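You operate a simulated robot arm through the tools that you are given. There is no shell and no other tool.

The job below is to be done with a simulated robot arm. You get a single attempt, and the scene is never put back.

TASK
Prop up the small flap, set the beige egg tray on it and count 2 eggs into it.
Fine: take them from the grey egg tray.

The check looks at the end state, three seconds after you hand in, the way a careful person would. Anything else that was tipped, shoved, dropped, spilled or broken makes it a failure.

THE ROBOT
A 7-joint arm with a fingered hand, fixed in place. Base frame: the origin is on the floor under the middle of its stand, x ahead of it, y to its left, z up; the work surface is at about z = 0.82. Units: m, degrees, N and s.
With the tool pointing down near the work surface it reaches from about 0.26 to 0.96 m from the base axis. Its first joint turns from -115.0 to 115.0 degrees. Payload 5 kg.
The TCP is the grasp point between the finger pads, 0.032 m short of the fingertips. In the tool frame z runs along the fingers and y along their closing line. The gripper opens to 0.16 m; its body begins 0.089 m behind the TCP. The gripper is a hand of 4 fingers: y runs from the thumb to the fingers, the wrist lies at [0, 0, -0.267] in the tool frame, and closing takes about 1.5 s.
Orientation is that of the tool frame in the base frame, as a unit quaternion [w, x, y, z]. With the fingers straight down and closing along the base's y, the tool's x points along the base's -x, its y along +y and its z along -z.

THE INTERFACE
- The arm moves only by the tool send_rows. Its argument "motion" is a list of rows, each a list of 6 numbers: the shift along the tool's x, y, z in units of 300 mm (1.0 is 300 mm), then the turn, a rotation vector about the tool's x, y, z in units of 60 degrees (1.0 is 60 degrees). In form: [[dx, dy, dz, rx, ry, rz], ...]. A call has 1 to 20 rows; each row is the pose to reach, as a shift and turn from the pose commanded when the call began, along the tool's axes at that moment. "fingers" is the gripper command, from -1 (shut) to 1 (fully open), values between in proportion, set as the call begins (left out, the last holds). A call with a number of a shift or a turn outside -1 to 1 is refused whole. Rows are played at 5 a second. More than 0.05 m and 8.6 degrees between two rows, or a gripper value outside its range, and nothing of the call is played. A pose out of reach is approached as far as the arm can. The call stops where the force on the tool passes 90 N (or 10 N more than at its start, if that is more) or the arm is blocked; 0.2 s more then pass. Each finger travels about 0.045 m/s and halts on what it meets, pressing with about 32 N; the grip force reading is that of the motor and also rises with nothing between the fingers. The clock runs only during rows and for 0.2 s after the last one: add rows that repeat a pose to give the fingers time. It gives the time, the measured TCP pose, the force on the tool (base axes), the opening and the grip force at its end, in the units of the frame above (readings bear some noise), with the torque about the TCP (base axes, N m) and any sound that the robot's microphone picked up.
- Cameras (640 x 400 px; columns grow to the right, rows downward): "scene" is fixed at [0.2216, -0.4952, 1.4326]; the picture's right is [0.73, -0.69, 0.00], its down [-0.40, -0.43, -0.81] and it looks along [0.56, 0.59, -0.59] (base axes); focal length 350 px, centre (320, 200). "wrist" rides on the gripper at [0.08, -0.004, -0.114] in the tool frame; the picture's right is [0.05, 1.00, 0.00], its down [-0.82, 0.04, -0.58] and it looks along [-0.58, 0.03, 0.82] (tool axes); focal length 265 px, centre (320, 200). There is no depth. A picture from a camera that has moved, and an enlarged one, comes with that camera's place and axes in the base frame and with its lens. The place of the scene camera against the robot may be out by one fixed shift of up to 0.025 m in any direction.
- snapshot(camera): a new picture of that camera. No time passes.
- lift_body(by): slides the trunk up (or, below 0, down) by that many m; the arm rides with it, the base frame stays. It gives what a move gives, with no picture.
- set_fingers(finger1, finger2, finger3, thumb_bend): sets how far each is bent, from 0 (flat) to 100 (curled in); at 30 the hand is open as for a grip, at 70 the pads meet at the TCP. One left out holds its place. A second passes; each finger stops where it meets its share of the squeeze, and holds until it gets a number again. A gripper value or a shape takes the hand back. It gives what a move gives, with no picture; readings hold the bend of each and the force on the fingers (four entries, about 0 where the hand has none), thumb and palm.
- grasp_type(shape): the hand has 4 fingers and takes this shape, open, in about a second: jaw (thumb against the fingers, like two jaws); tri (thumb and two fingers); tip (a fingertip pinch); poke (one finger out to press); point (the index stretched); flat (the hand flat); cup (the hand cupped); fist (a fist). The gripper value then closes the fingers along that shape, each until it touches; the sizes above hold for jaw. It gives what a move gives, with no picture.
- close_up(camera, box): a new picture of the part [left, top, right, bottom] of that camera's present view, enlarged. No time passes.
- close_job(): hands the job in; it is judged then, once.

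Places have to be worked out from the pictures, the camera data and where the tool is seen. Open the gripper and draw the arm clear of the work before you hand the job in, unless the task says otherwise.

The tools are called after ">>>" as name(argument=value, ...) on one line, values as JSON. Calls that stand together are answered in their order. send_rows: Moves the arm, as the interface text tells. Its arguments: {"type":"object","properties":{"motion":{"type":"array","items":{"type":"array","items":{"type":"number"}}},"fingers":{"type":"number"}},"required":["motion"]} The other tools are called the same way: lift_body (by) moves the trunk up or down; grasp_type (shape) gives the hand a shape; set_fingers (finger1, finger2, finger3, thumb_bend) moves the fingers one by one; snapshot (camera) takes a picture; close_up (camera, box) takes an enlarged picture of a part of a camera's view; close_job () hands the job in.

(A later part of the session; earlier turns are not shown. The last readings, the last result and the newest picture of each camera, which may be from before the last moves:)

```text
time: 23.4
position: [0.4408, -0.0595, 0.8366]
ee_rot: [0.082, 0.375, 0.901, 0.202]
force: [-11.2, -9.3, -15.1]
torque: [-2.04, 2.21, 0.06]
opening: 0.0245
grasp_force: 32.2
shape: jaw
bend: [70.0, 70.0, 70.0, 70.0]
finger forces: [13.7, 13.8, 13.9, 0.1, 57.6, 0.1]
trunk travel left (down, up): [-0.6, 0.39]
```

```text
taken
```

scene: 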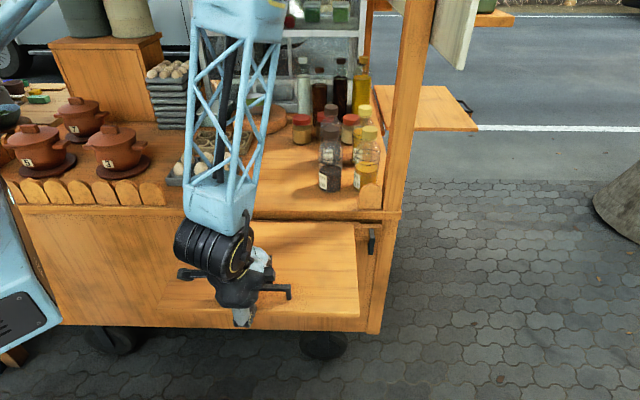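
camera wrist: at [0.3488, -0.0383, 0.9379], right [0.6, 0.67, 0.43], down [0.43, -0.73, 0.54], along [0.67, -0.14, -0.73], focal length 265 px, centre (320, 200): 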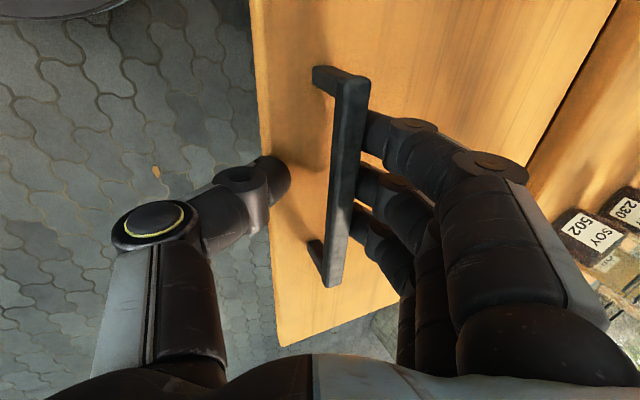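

The flap is now about horizontal; the thumb is jammed against the flap face (57 N) while the fingers pull up on the bar. I relax only the thumb to get a clean load reading.

>>> set_fingers(thumb_bend=45)

>>> snapshot(camera="wrist")

>>> close_up(camera="scene", box=[150, 190, 400, 340])

```text
time: 24.4
position: [0.4437, -0.058, 0.8366]
ee_rot: [0.084, 0.373, 0.902, 0.202]
force: [17.0, 19.9, -3.1]
torque: [0.16, -0.15, 0.02]
opening: 0.0708
grasp_force: 13.4
shape: fingers
bend: [72.0, 72.0, 72.0, 45.0]
finger forces: [8.7, 8.7, 8.7, 0.1, 0.0, 0.0]
trunk travel left (down, up): [-0.6, 0.39]
```

```text
taken
camera wrist: at [0.3513, -0.0366, 0.9375], right [0.6, 0.67, 0.43], down [0.43, -0.72, 0.54], along [0.67, -0.14, -0.72], focal length 265 px, centre (320, 200)
```

wrist: 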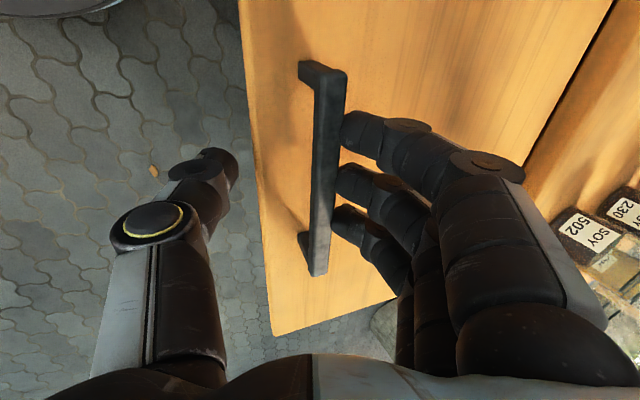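

```text
2.56 times, centred on (275, 265) of scene
camera zoom: at [0.2216, -0.4952, 1.4326], right [0.73, -0.69, 0.0], down [-0.4, -0.43, -0.81], along [0.56, 0.59, -0.59], focal length 895 px, centre (435, 34)
```

zoom: 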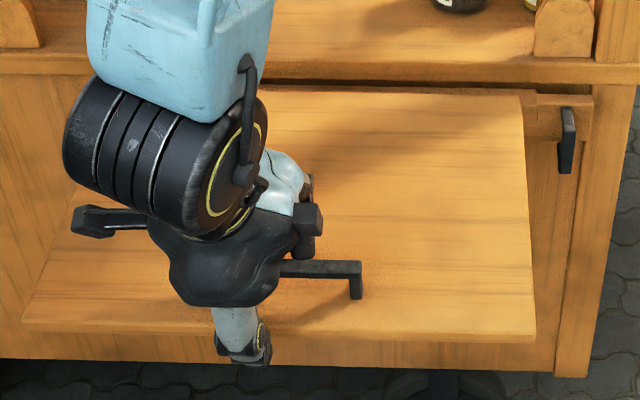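

The reading now shows the fingers merely pressing the bar outward, with almost no net lifting torque, yet the flap stays at about 85°. That suggests the hinge may hold by friction, so I ease the fingers off the bar by 12 mm and watch whether the flap stays.

>>> send_rows(motion=[[0, 0.02, 0, 0, 0, 0], [0, 0.04, 0, 0, 0, 0], [0, 0.04, 0, 0, 0, 0]])

>>> snapshot(camera="wrist")

>>> close_up(camera="scene", box=[150, 190, 400, 340])

```text
time: 25.2
position: [0.4504, -0.0504, 0.8414]
ee_rot: [0.085, 0.374, 0.901, 0.202]
force: [5.6, 4.8, -0.8]
torque: [0.1, -0.09, 0.07]
opening: 0.0632
grasp_force: 3.2
shape: fingers
bend: [74.0, 74.0, 74.0, 45.0]
finger forces: [2.0, 2.0, 2.0, 0.0, 0.1, 0.0]
trunk travel left (down, up): [-0.6, 0.39]
```

```text
taken
camera wrist: at [0.3579, -0.0304, 0.9424], right [0.6, 0.67, 0.43], down [0.43, -0.73, 0.54], along [0.67, -0.14, -0.73], focal length 265 px, centre (320, 200)
```

wrist: 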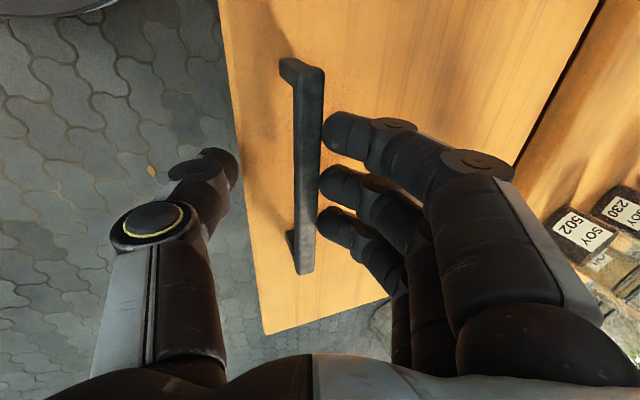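

```text
2.56 times, centred on (275, 265) of scene
camera zoom: at [0.2216, -0.4952, 1.4326], right [0.73, -0.69, 0.0], down [-0.4, -0.43, -0.81], along [0.56, 0.59, -0.59], focal length 895 px, centre (435, 34)
```

zoom: 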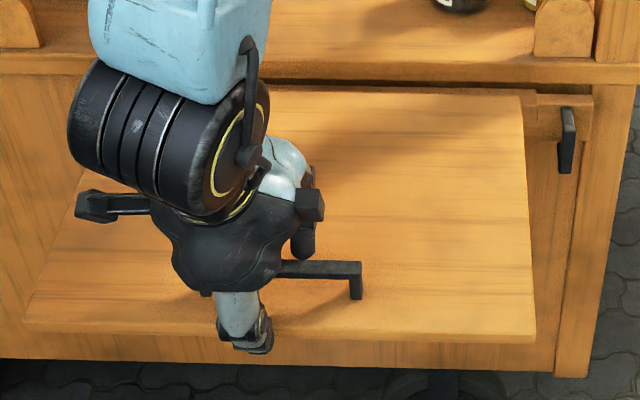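

The flap stays put on its own at about 85°, so the hinge holds by friction. That gives the plan: raise it a little past horizontal, swing the prop arm out beneath, then lower the flap onto it. I re-centre and pinch the bar between thumb and fingers.

>>> send_rows(motion=[[0, -0.02, 0, 0, 0, 0], [0, -0.04, 0, 0, 0, 0], [0, -0.04, 0, 0, 0, 0], [0, -0.04, 0, 0, 0, 0], [0, -0.04, 0, 0, 0, 0], [0, -0.04, 0, 0, 0, 0], [0, -0.04, 0, 0, 0, 0], [0, -0.04, 0, 0, 0, 0], [0, -0.04, 0, 0, 0, 0]], fingers=-1)

>>> snapshot(camera="wrist")

```text
time: 27.2
position: [0.4428, -0.0576, 0.8357]
ee_rot: [0.083, 0.373, 0.902, 0.203]
force: [2.1, 2.6, -6.1]
torque: [-0.11, 0.05, -0.01]
opening: 0.0091
grasp_force: 31.9
shape: jaw
bend: [71.0, 71.0, 71.0, 70.0]
finger forces: [9.6, 9.6, 9.7, 0.0, 26.8, 0.0]
trunk travel left (down, up): [-0.6, 0.39]
```

```text
taken
camera wrist: at [0.3505, -0.0373, 0.9373], right [0.6, 0.67, 0.43], down [0.43, -0.72, 0.54], along [0.67, -0.14, -0.73], focal length 265 px, centre (320, 200)
```

wrist: 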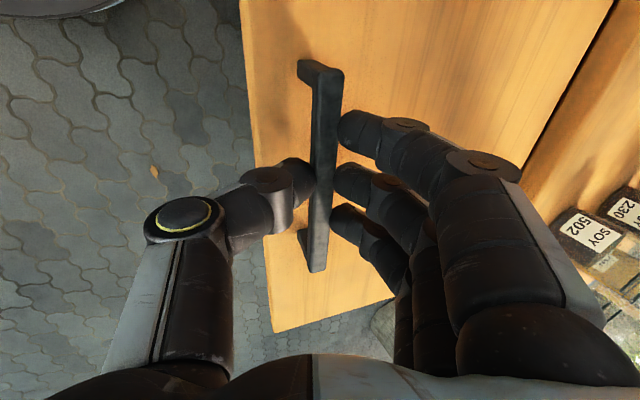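

The bar is now properly pinched (about 27 N each side). I raise the flap about 20° more past horizontal, turning the hand with it.

>>> send_rows(motion=[[0, 0.026, -0.031, 0.042, 0, 0], [0, 0.053, -0.062, 0.083, 0, 0], [0, 0.081, -0.092, 0.125, 0, 0], [0, 0.11, -0.121, 0.167, 0, 0], [0, 0.14, -0.148, 0.208, 0, 0], [0, 0.172, -0.173, 0.25, 0, 0], [0, 0.204, -0.198, 0.292, 0, 0], [0, 0.238, -0.221, 0.333, 0, 0]])

>>> snapshot(camera="wrist")

>>> snapshot(camera="scene")

```text
time: 29.0
position: [0.47, -0.0333, 0.927]
ee_rot: [0.018, 0.382, 0.923, 0.042]
force: [-0.9, 0.0, 0.3]
torque: [0.0, 0.01, 0.0]
opening: 0.0033
grasp_force: 32.0
shape: jaw
bend: [74.0, 73.0, 74.0, 74.0]
finger forces: [0.0, 0.0, 0.0, 0.1, 0.0, 0.0]
trunk travel left (down, up): [-0.6, 0.39]
```

```text
taken
camera wrist: at [0.4031, 0.0148, 1.0399], right [0.67, 0.74, 0.09], down [0.57, -0.59, 0.58], along [0.48, -0.33, -0.81], focal length 265 px, centre (320, 200)
```

wrist: 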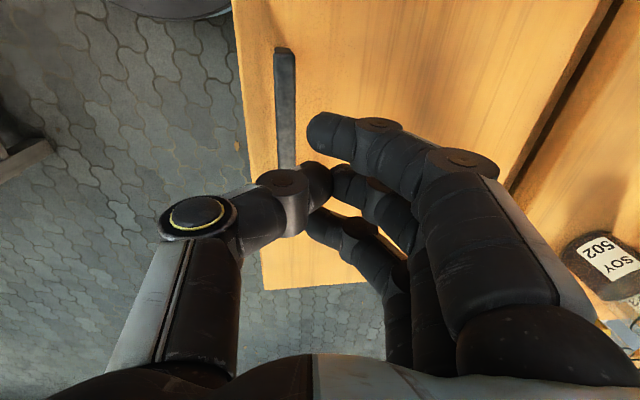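

```text
taken
```

scene: 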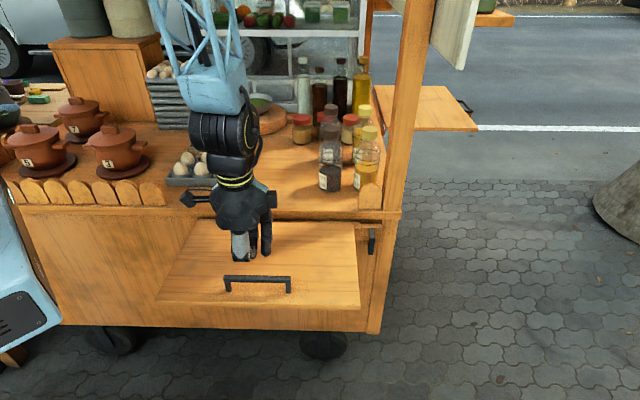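

The bar slipped out of the pinch, but the flap stayed a couple of degrees above horizontal by itself with no contact. It needs more margin for the prop, so I open to 60 mm, set the hand square to the flap top and straddle the bar again from above.

>>> send_rows(motion=[[0, -0.03, 0, 0.067, 0, 0], [0, -0.06, 0, 0.133, 0, 0], [0, -0.06, 0, 0.133, 0, 0], [0, -0.06, 0, 0.133, 0, 0], [0, -0.065, 0.07, 0.133, 0, 0], [0, -0.072, 0.14, 0.133, 0, 0], [0, -0.08, 0.214, 0.133, 0, 0]], fingers=-0.25)

>>> snapshot(camera="wrist")

```text
time: 30.6
position: [0.4567, -0.0441, 0.8628]
ee_rot: [-0.008, 0.383, 0.924, -0.02]
force: [1.1, 0.8, 0.9]
torque: [-0.02, 0.03, -0.01]
opening: 0.0592
grasp_force: 0.1
shape: jaw
bend: [73.0, 73.0, 73.0, 70.0]
finger forces: [0.1, 0.1, 0.1, 0.1, 0.1, 0.1]
trunk travel left (down, up): [-0.6, 0.39]
```

```text
taken
camera wrist: at [0.4028, 0.0135, 0.9752], right [0.67, 0.74, -0.05], down [0.62, -0.53, 0.57], along [0.4, -0.41, -0.82], focal length 265 px, centre (320, 200)
```

wrist: 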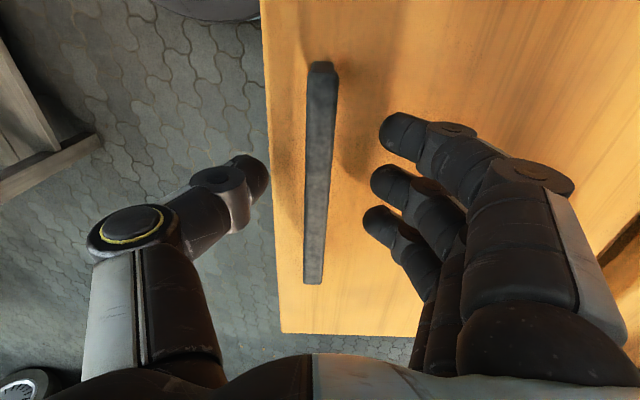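

The bar is centred between thumb and fingers, about 10 mm past the TCP, a much better grip depth. I close on it.

>>> send_rows(motion=[[0, 0, 0, 0, 0, 0], [0, 0, 0, 0, 0, 0], [0, 0, 0, 0, 0, 0], [0, 0, 0, 0, 0, 0], [0, 0, 0, 0, 0, 0], [0, 0, 0, 0, 0, 0], [0, 0, 0, 0, 0, 0], [0, 0, 0, 0, 0, 0]], fingers=-1)

>>> snapshot(camera="wrist")

```text
time: 32.4
position: [0.4571, -0.044, 0.8613]
ee_rot: [-0.009, 0.382, 0.924, -0.021]
force: [-0.8, -0.4, -6.5]
torque: [-0.01, -0.02, -0.04]
opening: 0.0073
grasp_force: 31.9
shape: jaw
bend: [70.0, 70.0, 70.0, 70.0]
finger forces: [9.0, 9.1, 9.0, 0.0, 28.1, 0.0]
trunk travel left (down, up): [-0.6, 0.39]
```

```text
taken
camera wrist: at [0.4027, 0.0136, 0.9754], right [0.67, 0.74, -0.05], down [0.62, -0.53, 0.57], along [0.4, -0.41, -0.82], focal length 265 px, centre (320, 200)
```

wrist: 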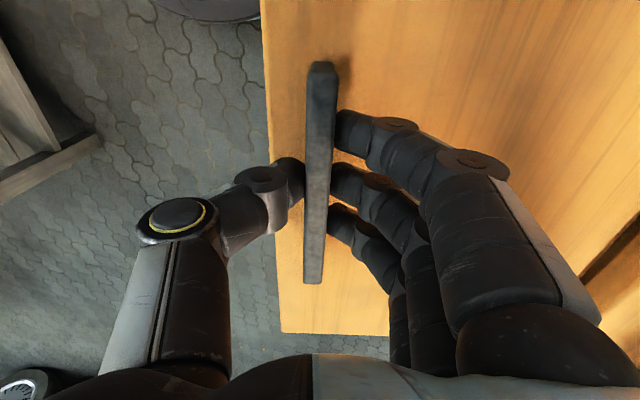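

Good grip on the bar. I raise the flap slowly by another 12° along its arc.

>>> send_rows(motion=[[0, 0.007, -0.022, 0.025, 0, 0], [0, 0.0137, -0.045, 0.05, 0, 0], [0, 0.022, -0.067, 0.075, 0, 0], [0, 0.03, -0.089, 0.1, 0, 0], [0, 0.039, -0.111, 0.125, 0, 0], [0, 0.048, -0.132, 0.15, 0, 0], [0, 0.058, -0.153, 0.175, 0, 0], [0, 0.068, -0.174, 0.2, 0, 0]])

>>> snapshot(camera="wrist")

>>> snapshot(camera="scene")

```text
time: 34.2
position: [0.4717, -0.0291, 0.913]
ee_rot: [-0.048, 0.38, 0.916, -0.118]
force: [-0.4, -0.4, -0.2]
torque: [0.01, 0.0, 0.02]
opening: 0.0019
grasp_force: 32.3
shape: jaw
bend: [73.0, 71.0, 73.0, 72.0]
finger forces: [0.1, 0.0, 0.0, 0.0, 0.0, 0.0]
trunk travel left (down, up): [-0.6, 0.39]
```

```text
taken
camera wrist: at [0.4346, 0.0456, 1.0238], right [0.65, 0.72, -0.25], down [0.71, -0.44, 0.55], along [0.28, -0.53, -0.8], focal length 265 px, centre (320, 200)
```

wrist: 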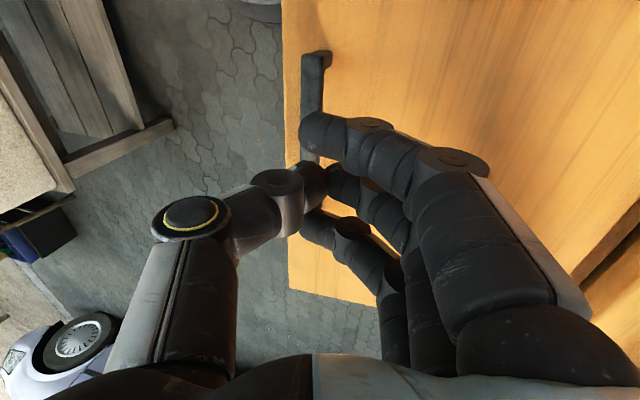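

```text
taken
```

scene: 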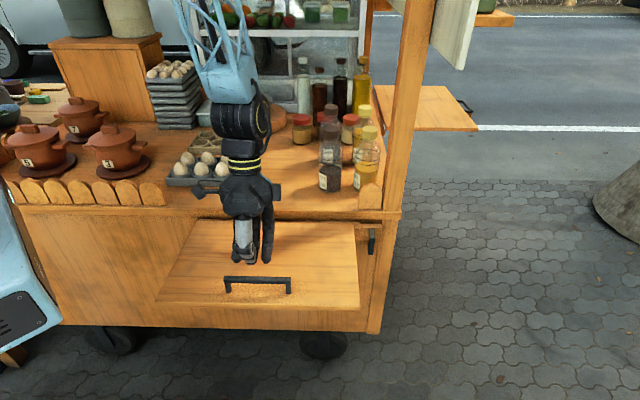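

The flap is against its upper stop a few degrees above horizontal and holds there by itself (hand forces are zero, the flap has not moved). Now for the prop: I withdraw up and away from the flap handle first.

>>> send_rows(motion=[[0, -0.08, -0.08, 0, 0, 0], [0, -0.2, -0.13, 0, 0, 0], [0, -0.34, -0.16, 0, 0, 0], [0, -0.48, -0.19, 0, 0, 0], [0, -0.62, -0.21, 0, 0, 0], [0, -0.745, -0.221, 0, 0, 0]])

>>> snapshot(camera="scene")

>>> snapshot(camera="wrist")

```text
time: 35.6
position: [0.3429, -0.179, 1.0349]
ee_rot: [-0.049, 0.38, 0.916, -0.117]
force: [-0.2, -0.5, 0.0]
torque: [0.01, -0.03, 0.0]
opening: 0.0019
grasp_force: 32.3
shape: jaw
bend: [73.0, 71.0, 73.0, 72.0]
finger forces: [0.1, 0.0, 0.0, 0.1, 0.1, 0.0]
out of reach, approached as far as the arm can: row 6
trunk travel left (down, up): [-0.6, 0.39]
```

```text
taken
```

scene: 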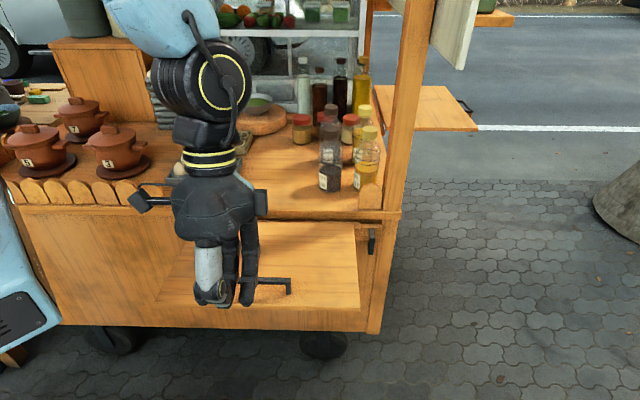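

```text
taken
camera wrist: at [0.3054, -0.1038, 1.1455], right [0.65, 0.72, -0.25], down [0.71, -0.45, 0.55], along [0.28, -0.53, -0.8], focal length 265 px, centre (320, 200)
```

wrist: 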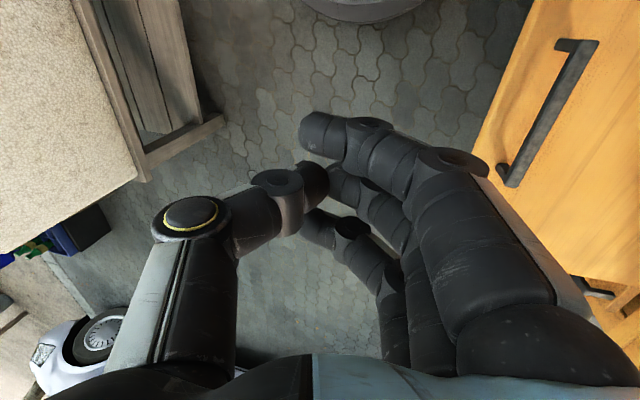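

The flap is holding. I move the hand to the right, clear of the flap, while rolling it back 45° toward the orientation needed for the vertical prop handle, and open the hand.

>>> send_rows(motion=[[-0.119, 0, 0, 0, 0, -0.107], [-0.238, 0, 0, 0, 0, -0.214], [-0.357, 0, 0, 0, 0, -0.321], [-0.476, 0, 0, 0, 0, -0.429], [-0.595, 0, 0, 0, 0, -0.536], [-0.714, 0, 0, 0, 0, -0.643], [-0.833, 0, 0, 0, 0, -0.75]], fingers=-0.25)

>>> send_rows(motion=[[0, 0, 0, 0, 0, -0.125], [0, 0, 0, 0, 0, -0.25], [0, 0, 0, 0, 0, -0.375], [0, 0, 0, 0, 0, -0.5], [0, 0, 0, 0, 0, -0.625], [0, 0, 0, 0, 0, -0.75]])

>>> snapshot(camera="wrist")

>>> snapshot(camera="scene")

```text
time: 37.2
position: [0.5216, -0.3561, 1.036]
ee_rot: [-0.09, -0.001, 0.992, -0.09]
force: [-0.2, -0.4, -0.1]
torque: [-0.02, 0.02, 0.0]
opening: 0.0595
grasp_force: 0.0
shape: jaw
bend: [73.0, 73.0, 73.0, 70.0]
finger forces: [0.0, 0.1, 0.0, 0.0, 0.0, 0.1]
trunk travel left (down, up): [-0.6, 0.39]
```

```text
time: 38.6
position: [0.5206, -0.3512, 1.0361]
ee_rot: [-0.118, -0.38, 0.916, -0.047]
force: [0.4, -0.3, 0.3]
torque: [0.03, 0.03, 0.01]
opening: 0.0598
grasp_force: 0.0
shape: jaw
bend: [73.0, 73.0, 73.0, 70.0]
finger forces: [0.1, 0.1, 0.1, 0.1, 0.1, 0.0]
trunk travel left (down, up): [-0.6, 0.39]
```

```text
taken
camera wrist: at [0.4911, -0.3901, 1.1652], right [-0.74, 0.67, 0.01], down [0.63, 0.69, 0.35], along [0.23, 0.27, -0.94], focal length 265 px, centre (320, 200)
```

wrist: 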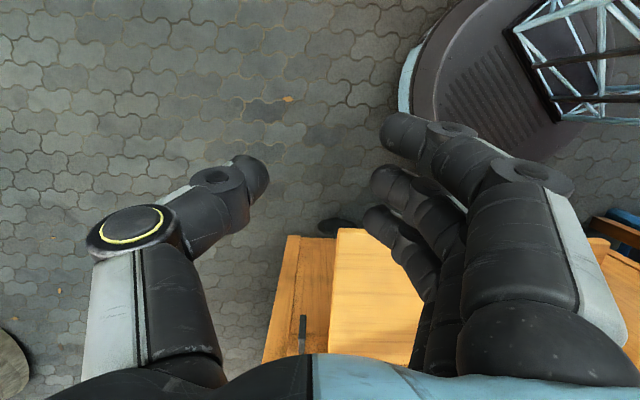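

```text
taken
```

scene: 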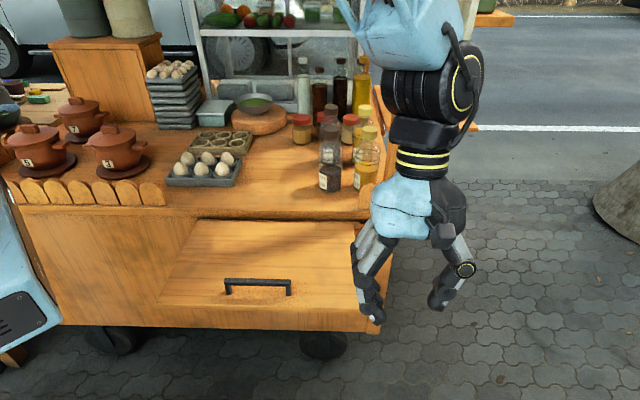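

The flap remains raised without help. I check the robot's own trunk against the flap edge before lowering further, by zooming the wrist view.

>>> close_up(camera="wrist", box=[380, 0, 640, 160])

>>> close_up(camera="scene", box=[0, 180, 240, 340])

```text
2.46 times, centred on (510, 80) of wrist
camera zoom: at [0.4911, -0.3901, 1.1652], right [-0.74, 0.67, 0.01], down [0.63, 0.69, 0.35], along [0.23, 0.27, -0.94], focal length 653 px, centre (-148, 495)
```

zoom: 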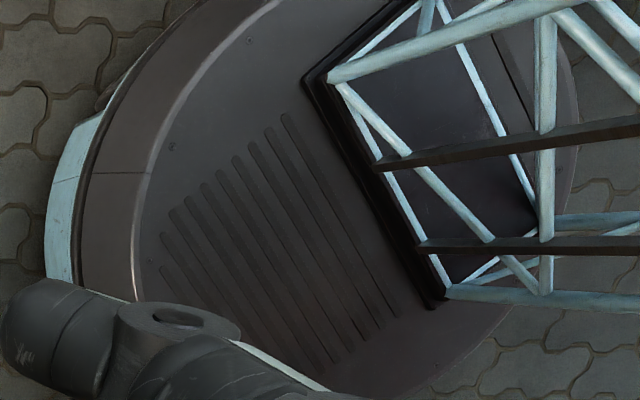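

```text
2.50 times, centred on (120, 260) of scene
camera zoom: at [0.2216, -0.4952, 1.4326], right [0.73, -0.69, 0.0], down [-0.4, -0.43, -0.81], along [0.56, 0.59, -0.59], focal length 874 px, centre (820, 50)
```

zoom: 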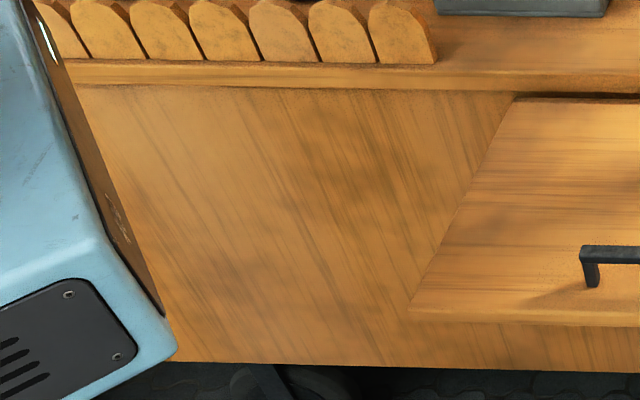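

The trunk carriage stays well clear of the flap. I tilt the hand forward to about 30° and shift it right and away from the flap corner, then lower the trunk.

>>> send_rows(motion=[[0.016, -0.045, 0.004, 0, -0.124, 0], [0.032, -0.089, 0.008, 0, -0.247, 0], [0.048, -0.134, 0.012, 0, -0.371, 0], [0.065, -0.178, 0.016, 0, -0.495, 0], [0.081, -0.223, 0.02, 0, -0.618, 0], [0.097, -0.267, 0.025, 0, -0.742, 0]])

>>> lift_body(by=-0.3)

>>> snapshot(camera="wrist")

>>> snapshot(camera="scene")

```text
time: 40.0
position: [0.5561, -0.4322, 1.035]
ee_rot: [0.241, -0.369, 0.892, 0.1]
force: [0.1, -0.3, -0.3]
torque: [0.03, -0.01, 0.02]
opening: 0.0598
grasp_force: 0.0
shape: jaw
bend: [73.0, 73.0, 73.0, 70.0]
finger forces: [0.1, 0.0, 0.0, 0.1, 0.1, 0.0]
trunk travel left (down, up): [-0.6, 0.39]
```

```text
time: 43.0
position: [0.5564, -0.4306, 0.7336]
ee_rot: [0.239, -0.369, 0.893, 0.099]
force: [-0.8, 1.0, 0.3]
torque: [0.0, -0.01, 0.02]
opening: 0.0597
grasp_force: 0.1
shape: jaw
bend: [73.0, 73.0, 73.0, 70.0]
finger forces: [0.0, 0.0, 0.0, 0.0, 0.0, 0.0]
trunk travel left (down, up): [-0.3, 0.69]
```

```text
taken
camera wrist: at [0.4717, -0.522, 0.793], right [-0.74, 0.68, -0.03], down [0.27, 0.33, 0.91], along [0.62, 0.66, -0.42], focal length 265 px, centre (320, 200)
```

wrist: 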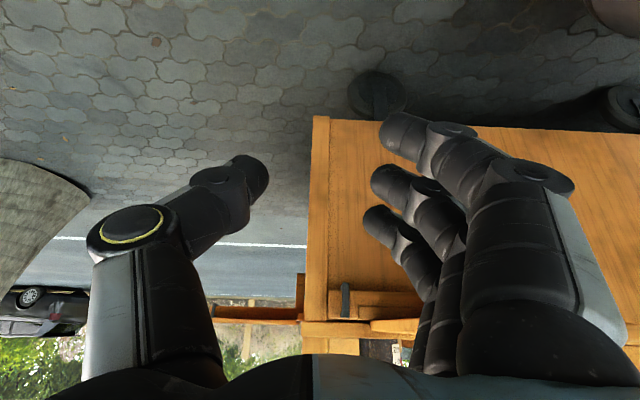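

```text
taken
```

scene: 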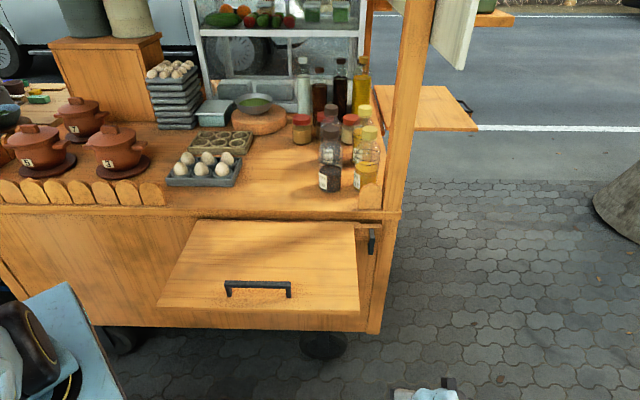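

The flap stays up and the scene is clear. From this low position I zoom on the prop to see the stored arm under the flap.

>>> close_up(camera="wrist", box=[290, 240, 450, 360])

>>> close_up(camera="scene", box=[140, 200, 420, 340])

```text
3.33 times, centred on (370, 300) of wrist
camera zoom: at [0.4717, -0.522, 0.793], right [-0.74, 0.68, -0.03], down [0.27, 0.33, 0.91], along [0.62, 0.66, -0.42], focal length 885 px, centre (153, -133)
```

zoom: 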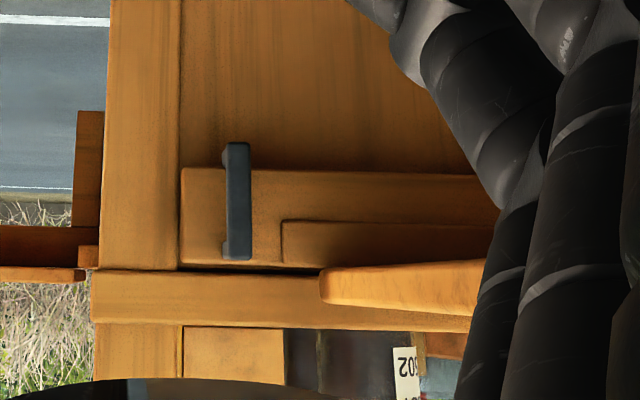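

```text
2.29 times, centred on (280, 270) of scene
camera zoom: at [0.2216, -0.4952, 1.4326], right [0.73, -0.69, 0.0], down [-0.4, -0.43, -0.81], along [0.56, 0.59, -0.59], focal length 799 px, centre (411, 40)
```

zoom: 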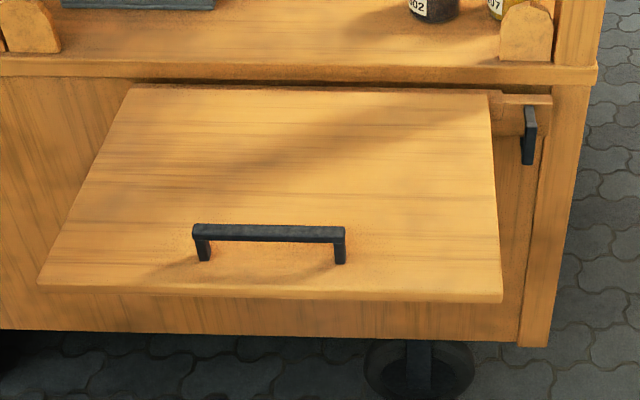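

Now it is clear: the prop is a board lying along the cart face (z about 0.73–0.785), its top level with the flap's underside, with the handle at its right end (bar s≈0.63, n≈0.505, z 0.72–0.784). I tilt the hand toward horizontal in free space, stepwise, to test reach.

>>> send_rows(motion=[[-0.058, 0.012, 0.033, 0, -0.083, 0], [-0.116, 0.024, 0.067, 0, -0.167, 0], [-0.173, 0.036, 0.1, 0, -0.25, 0], [-0.231, 0.048, 0.133, 0, -0.333, 0], [-0.289, 0.06, 0.167, 0, -0.417, 0]])

>>> snapshot(camera="wrist")

>>> snapshot(camera="scene")

```text
time: 44.2
position: [0.6154, -0.3465, 0.7358]
ee_rot: [0.427, -0.339, 0.819, 0.177]
force: [0.3, -0.2, 0.2]
torque: [0.0, -0.01, -0.03]
opening: 0.0596
grasp_force: 0.2
shape: jaw
bend: [73.0, 73.0, 73.0, 70.0]
finger forces: [0.0, 0.0, 0.0, 0.0, 0.1, 0.0]
trunk travel left (down, up): [-0.3, 0.69]
```

```text
taken
camera wrist: at [0.5219, -0.4468, 0.7341], right [-0.73, 0.69, -0.04], down [-0.03, 0.03, 1.0], along [0.69, 0.73, 0.0], focal length 265 px, centre (320, 200)
```

wrist: 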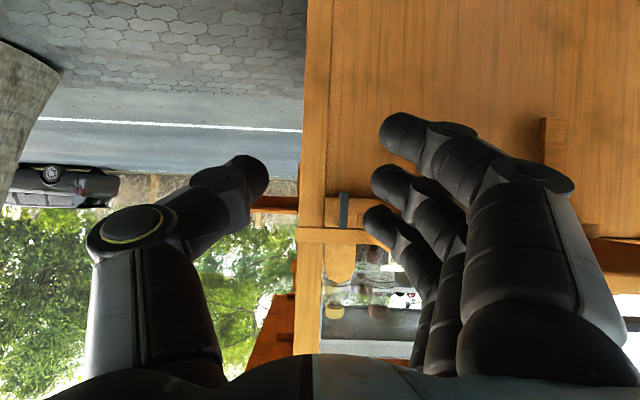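

```text
taken
```

scene: 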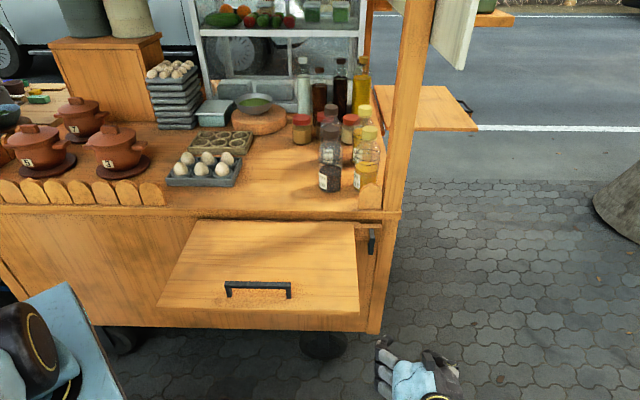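

At 55° the camera looks level under the flap, and I can see a vertical piece on the cart face further left under the flap, probably the prop's pivot post. I zoom in on that area.

>>> close_up(camera="wrist", box=[480, 90, 640, 250])

>>> close_up(camera="wrist", box=[290, 160, 400, 260])

```text
2.50 times, centred on (560, 170) of wrist
camera zoom: at [0.5219, -0.4468, 0.7341], right [-0.73, 0.69, -0.04], down [-0.03, 0.03, 1.0], along [0.69, 0.73, 0.0], focal length 664 px, centre (-280, 275)
```

zoom: 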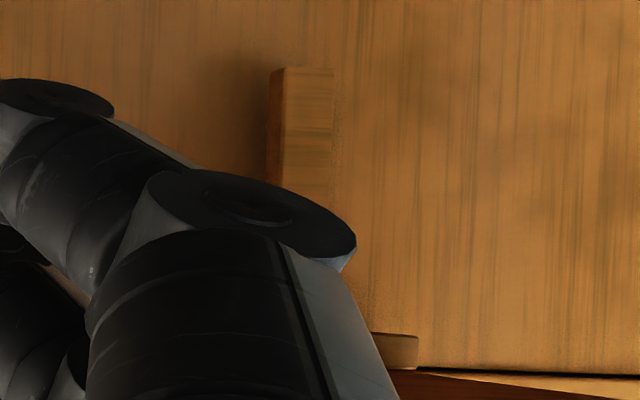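

```text
4.00 times, centred on (345, 210) of wrist
camera zoom: at [0.5219, -0.4468, 0.7341], right [-0.73, 0.69, -0.04], down [-0.03, 0.03, 1.0], along [0.69, 0.73, 0.0], focal length 1062 px, centre (220, 160)
```

zoom: 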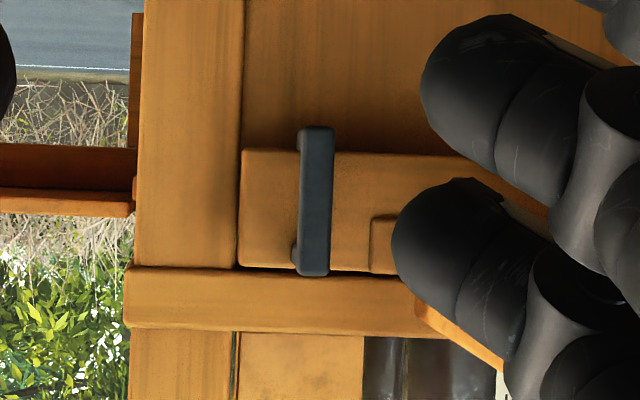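

The pivot post is at about s 0.20–0.24 under the flap, so the arm is about 0.44 m long and its handle will sweep round the flap's right front corner. I continue tilting to about 80° so the hand can stay below the flap while it pulls the handle.

>>> send_rows(motion=[[0, 0, 0, 0, -0.083, 0], [0, 0, 0, 0, -0.167, 0], [0, 0, 0, 0, -0.25, 0], [0, 0, 0, 0, -0.333, 0], [0, 0, 0, 0, -0.417, 0]])

>>> snapshot(camera="wrist")

>>> snapshot(camera="scene")

```text
time: 45.4
position: [0.6192, -0.3455, 0.7316]
ee_rot: [0.592, -0.292, 0.71, 0.247]
force: [0.6, 0.4, -0.8]
torque: [-0.01, 0.0, -0.03]
opening: 0.0595
grasp_force: 0.0
shape: jaw
bend: [73.0, 73.0, 73.0, 70.0]
finger forces: [0.0, 0.0, 0.0, 0.0, 0.0, 0.1]
trunk travel left (down, up): [-0.3, 0.69]
```

```text
taken
camera wrist: at [0.5347, -0.4375, 0.6726], right [-0.71, 0.7, -0.05], down [-0.33, -0.27, 0.91], along [0.62, 0.66, 0.42], focal length 265 px, centre (320, 200)
```

wrist: 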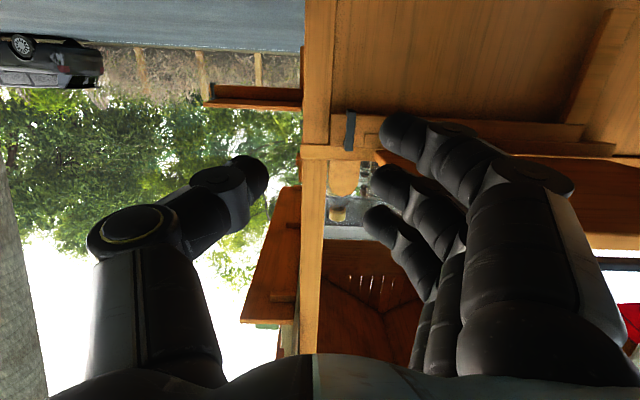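

```text
taken
```

scene: 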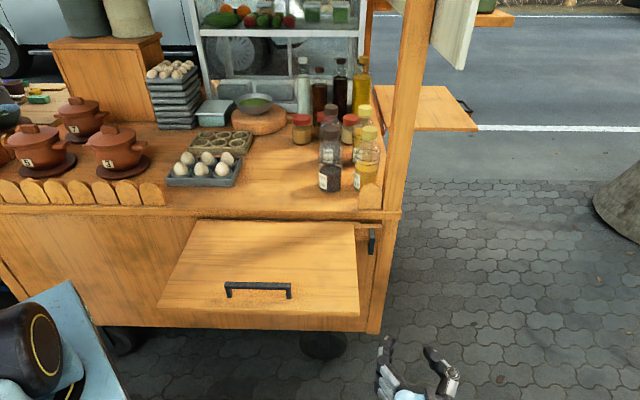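

80° is reachable. From this upward view I zoom on the stored prop arm and pivot under the flap.

>>> close_up(camera="wrist", box=[320, 60, 640, 240])

>>> close_up(camera="wrist", box=[300, 90, 420, 170])

>>> close_up(camera="wrist", box=[520, 0, 640, 180])

```text
2.00 times, centred on (480, 150) of wrist
camera zoom: at [0.5347, -0.4375, 0.6726], right [-0.71, 0.7, -0.05], down [-0.33, -0.27, 0.91], along [0.62, 0.66, 0.42], focal length 531 px, centre (0, 300)
```

zoom: 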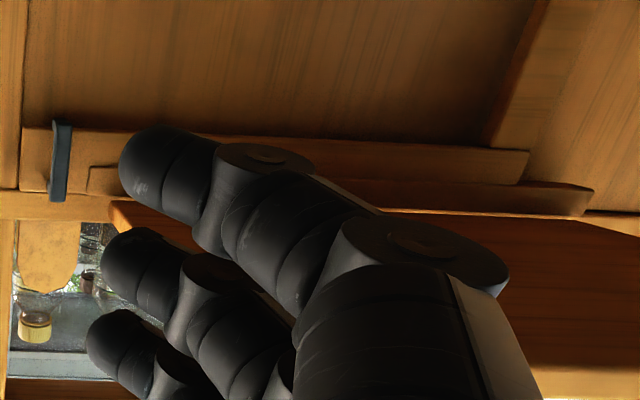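

```text
5.00 times, centred on (360, 130) of wrist
camera zoom: at [0.5347, -0.4375, 0.6726], right [-0.71, 0.7, -0.05], down [-0.33, -0.27, 0.91], along [0.62, 0.66, 0.42], focal length 1327 px, centre (120, 550)
```

zoom: 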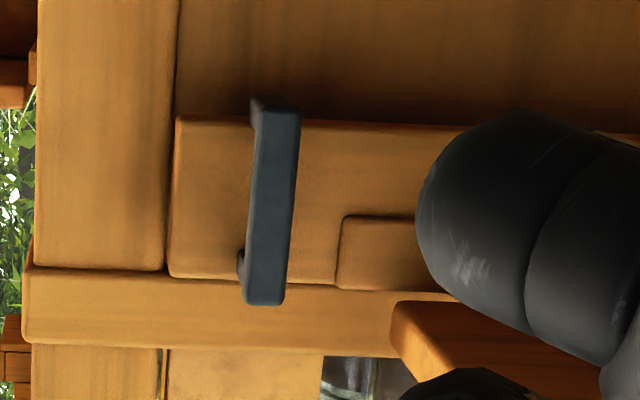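

```text
2.22 times, centred on (580, 90) of wrist
camera zoom: at [0.5347, -0.4375, 0.6726], right [-0.71, 0.7, -0.05], down [-0.33, -0.27, 0.91], along [0.62, 0.66, 0.42], focal length 590 px, centre (-258, 444)
```

zoom: 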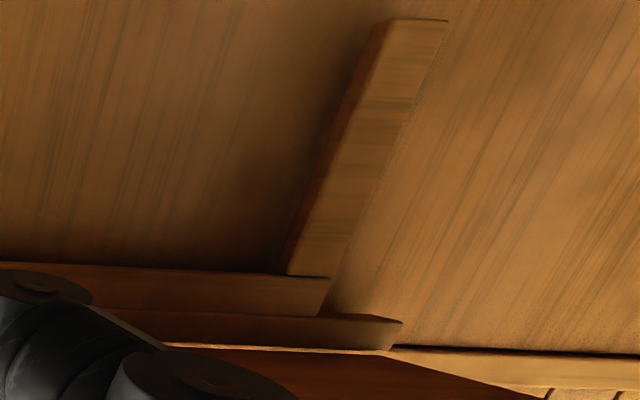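

The bracket is an L: a long arm with a short leg at its left end, which is the pivot, and the handle at its right end. I level the hand (90°, yawed slightly), keep it low at z≈0.728 under the flap level, and approach the handle to 10 cm.

>>> send_rows(motion=[[-0.018, 0.023, 0.113, -0.028, -0.028, 0], [-0.036, 0.047, 0.227, -0.056, -0.056, 0], [-0.054, 0.07, 0.34, -0.083, -0.083, 0], [-0.072, 0.093, 0.453, -0.111, -0.111, 0], [-0.09, 0.117, 0.567, -0.139, -0.139, 0], [-0.108, 0.14, 0.68, -0.167, -0.167, 0]])

>>> snapshot(camera="wrist")

>>> snapshot(camera="scene")

```text
time: 47.0
position: [0.7277, -0.206, 0.7476]
ee_rot: [0.608, -0.347, 0.652, 0.292]
force: [0.3, 0.4, 0.4]
torque: [-0.02, 0.01, -0.01]
opening: 0.0593
grasp_force: 0.0
shape: jaw
bend: [73.0, 73.0, 73.0, 70.0]
finger forces: [0.0, 0.0, 0.1, 0.0, 0.0, 0.0]
trunk travel left (down, up): [-0.3, 0.69]
stopped in row 6: the arm was blocked; the commanded pose is now the measured one
```

```text
taken
camera wrist: at [0.6637, -0.3068, 0.6769], right [-0.81, 0.58, -0.09], down [-0.36, -0.36, 0.86], along [0.47, 0.73, 0.5], focal length 265 px, centre (320, 200)
```

wrist: 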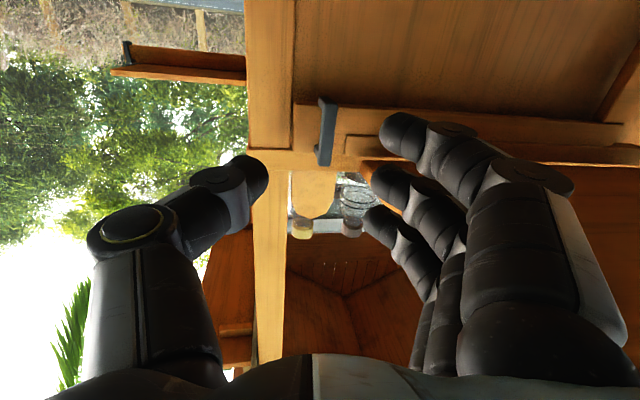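

```text
taken
```

scene: 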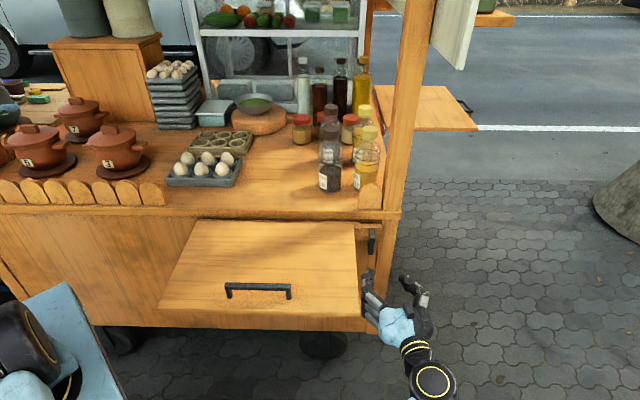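

The arm stopped short with no contact force (a joint limit near this pose). Lowering the trunk a further 20 cm should let the forearm lie flatter, so I do that, then raise the hand back to height.

>>> lift_body(by=-0.2)

```text
time: 49.2
position: [0.7278, -0.2065, 0.5465]
ee_rot: [0.607, -0.348, 0.651, 0.293]
force: [0.2, -0.4, -0.4]
torque: [0.0, -0.02, 0.01]
opening: 0.0593
grasp_force: 0.0
shape: jaw
bend: [73.0, 73.0, 73.0, 70.0]
finger forces: [0.0, 0.2, 0.1, 0.1, 0.0, 0.0]
trunk travel left (down, up): [-0.1, 0.89]
```

Now I raise the hand back up to z≈0.728 in front of the handle and square it to the cart again.

>>> send_rows(motion=[[-0.12, 0.006, -0.015, 0.029, 0, 0.01], [-0.241, 0.012, -0.03, 0.058, 0, 0.021], [-0.361, 0.019, -0.046, 0.086, 0, 0.031], [-0.482, 0.025, -0.061, 0.115, 0, 0.042], [-0.602, 0.031, -0.076, 0.144, 0, 0.052]])

>>> snapshot(camera="wrist")

>>> snapshot(camera="scene")

```text
time: 50.4
position: [0.7113, -0.2009, 0.7267]
ee_rot: [0.624, -0.281, 0.68, 0.261]
force: [0.3, 0.1, -0.1]
torque: [0.02, -0.01, 0.02]
opening: 0.0596
grasp_force: 0.1
shape: jaw
bend: [73.0, 73.0, 73.0, 70.0]
finger forces: [0.0, 0.1, 0.0, 0.1, 0.0, 0.0]
trunk travel left (down, up): [-0.1, 0.89]
```

```text
taken
camera wrist: at [0.6311, -0.2884, 0.6566], right [-0.71, 0.7, -0.05], down [-0.38, -0.33, 0.86], along [0.59, 0.63, 0.51], focal length 265 px, centre (320, 200)
```

wrist: 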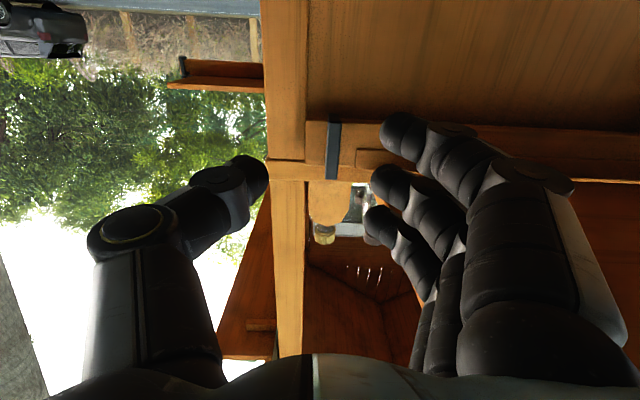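

```text
taken
```

scene: 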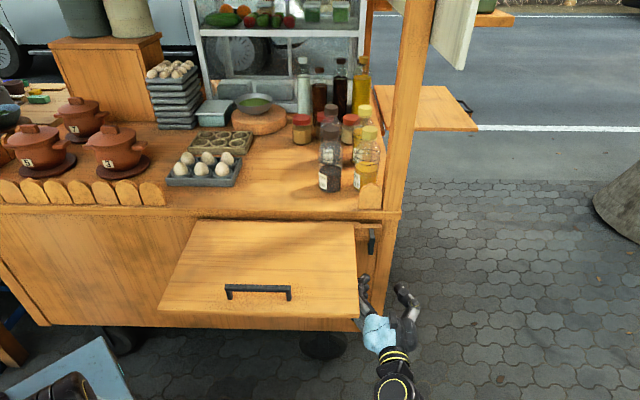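

The hand is level, 14 cm in front of the handle bar (s≈0.631, z 0.721–0.786) and below the flap. I move in so the bar stands between thumb and fingers.

>>> send_rows(motion=[[-0.014, 0.008, 0.11, 0, 0, 0], [-0.028, 0.015, 0.22, 0, 0, 0], [-0.042, 0.023, 0.33, 0, 0, 0], [-0.055, 0.03, 0.438, 0, 0, 0]])

>>> snapshot(camera="wrist")

>>> snapshot(camera="scene")

```text
time: 51.4
position: [0.7968, -0.1027, 0.7305]
ee_rot: [0.624, -0.282, 0.681, 0.261]
force: [-0.2, -0.3, -0.9]
torque: [-0.06, -0.01, 0.06]
opening: 0.0592
grasp_force: 0.0
shape: jaw
bend: [73.0, 73.0, 73.0, 70.0]
finger forces: [0.0, 0.1, 0.0, 0.0, 0.0, 0.0]
trunk travel left (down, up): [-0.1, 0.89]
```

```text
taken
camera wrist: at [0.7159, -0.1887, 0.6607], right [-0.71, 0.7, -0.05], down [-0.39, -0.33, 0.86], along [0.59, 0.63, 0.51], focal length 265 px, centre (320, 200)
```

wrist: 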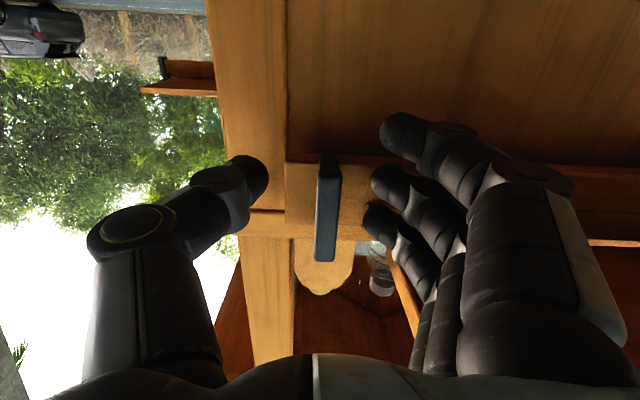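

```text
taken
```

scene: 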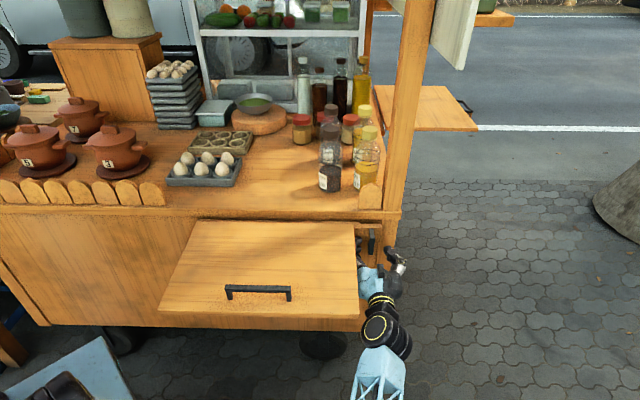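

The bar stands right between thumb and fingers, with fingertips extending behind it. I close the hand.

>>> send_rows(motion=[[0, 0, 0, 0, 0, 0], [0, 0, 0, 0, 0, 0], [0, 0, 0, 0, 0, 0], [0, 0, 0, 0, 0, 0], [0, 0, 0, 0, 0, 0], [0, 0, 0, 0, 0, 0], [0, 0, 0, 0, 0, 0]], fingers=-1)

>>> snapshot(camera="wrist")

```text
time: 53.0
position: [0.7952, -0.1012, 0.7308]
ee_rot: [0.624, -0.282, 0.681, 0.261]
force: [0.9, -4.6, -0.3]
torque: [0.05, -0.05, -0.14]
opening: 0.0001
grasp_force: 32.4
shape: jaw
bend: [69.0, 73.0, 73.0, 73.0]
finger forces: [0.0, 0.0, 1.1, 0.1, 0.1, 0.0]
trunk travel left (down, up): [-0.1, 0.89]
```

```text
taken
camera wrist: at [0.7159, -0.1884, 0.6603], right [-0.71, 0.7, -0.05], down [-0.38, -0.33, 0.86], along [0.59, 0.63, 0.51], focal length 265 px, centre (320, 200)
```

wrist: 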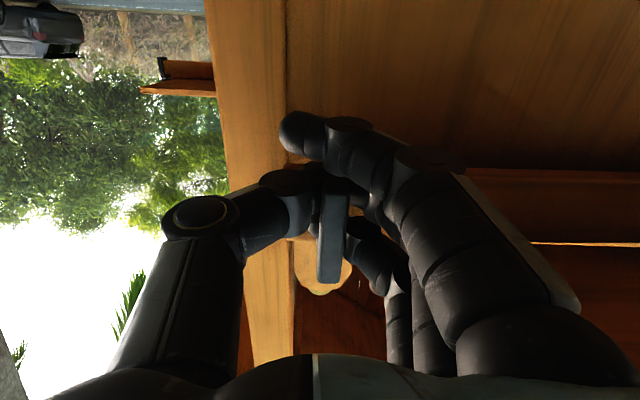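

The fingers and thumb have met behind the bar, so it is captured in a ring. I pull it out gently along its arc, about 10° first, watching the force.

>>> send_rows(motion=[[0.006, 0.005, -0.03, 0, 0, 0], [0.012, 0.011, -0.059, 0, 0, 0], [0.018, 0.018, -0.088, 0, 0, 0], [0.024, 0.025, -0.117, 0, 0, 0], [0.03, 0.032, -0.146, 0, 0, 0], [0.035, 0.04, -0.175, 0, 0, 0], [0.038, 0.049, -0.204, 0, 0, 0], [0.04, 0.059, -0.232, 0, 0, 0]])

>>> snapshot(camera="wrist")

>>> snapshot(camera="scene")

```text
time: 54.8
position: [0.7354, -0.1367, 0.7248]
ee_rot: [0.624, -0.282, 0.68, 0.261]
force: [11.5, 1.6, 13.3]
torque: [-0.11, -0.07, -0.03]
opening: 0.0
grasp_force: 32.2
shape: jaw
bend: [69.0, 72.0, 72.0, 72.0]
finger forces: [0.0, 0.0, 5.0, 0.0, 20.3, 0.0]
trunk travel left (down, up): [-0.1, 0.89]
```

```text
taken
camera wrist: at [0.6546, -0.2254, 0.6557], right [-0.71, 0.7, -0.05], down [-0.39, -0.33, 0.86], along [0.59, 0.63, 0.51], focal length 265 px, centre (320, 200)
```

wrist: 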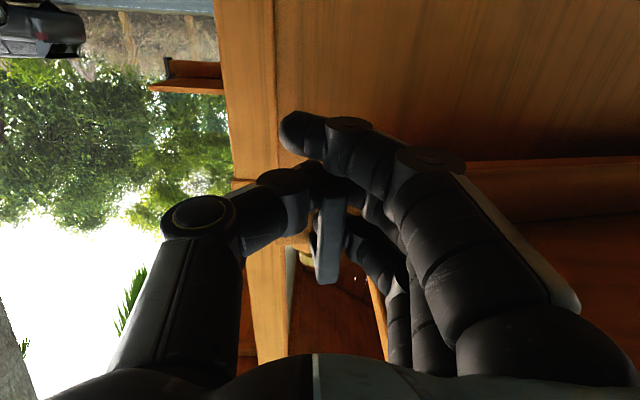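

```text
taken
```

scene: 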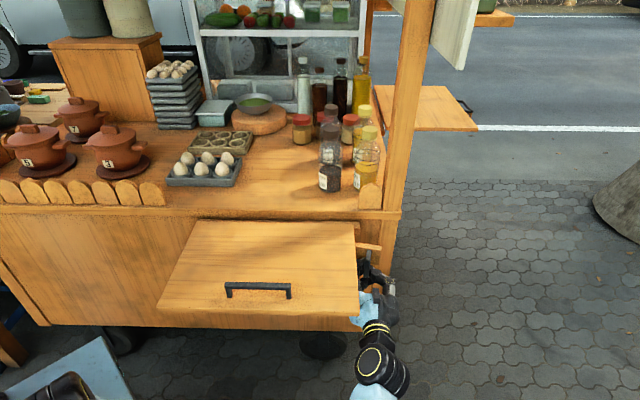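

It works: the prop end has swung out (visible at the right of the flap in the scene), with only about 17 N. I take a closer look before continuing.

>>> close_up(camera="scene", box=[330, 210, 430, 280])

>>> close_up(camera="wrist", box=[240, 120, 640, 340])

```text
5.71 times, centred on (380, 245) of scene
camera zoom: at [0.2216, -0.4952, 1.4326], right [0.73, -0.69, 0.0], down [-0.4, -0.43, -0.81], along [0.56, 0.59, -0.59], focal length 1998 px, centre (-23, -57)
```

zoom: 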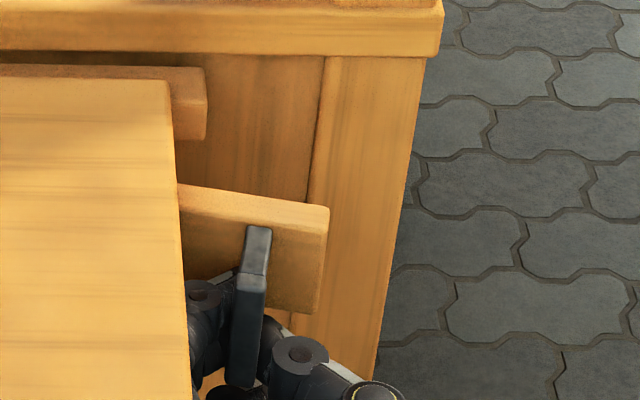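

```text
1.60 times, centred on (440, 230) of wrist
camera zoom: at [0.6546, -0.2254, 0.6557], right [-0.71, 0.7, -0.05], down [-0.39, -0.33, 0.86], along [0.59, 0.63, 0.51], focal length 425 px, centre (128, 152)
```

zoom: 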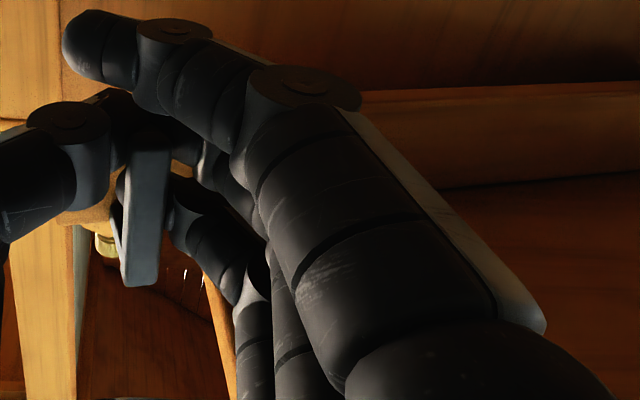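

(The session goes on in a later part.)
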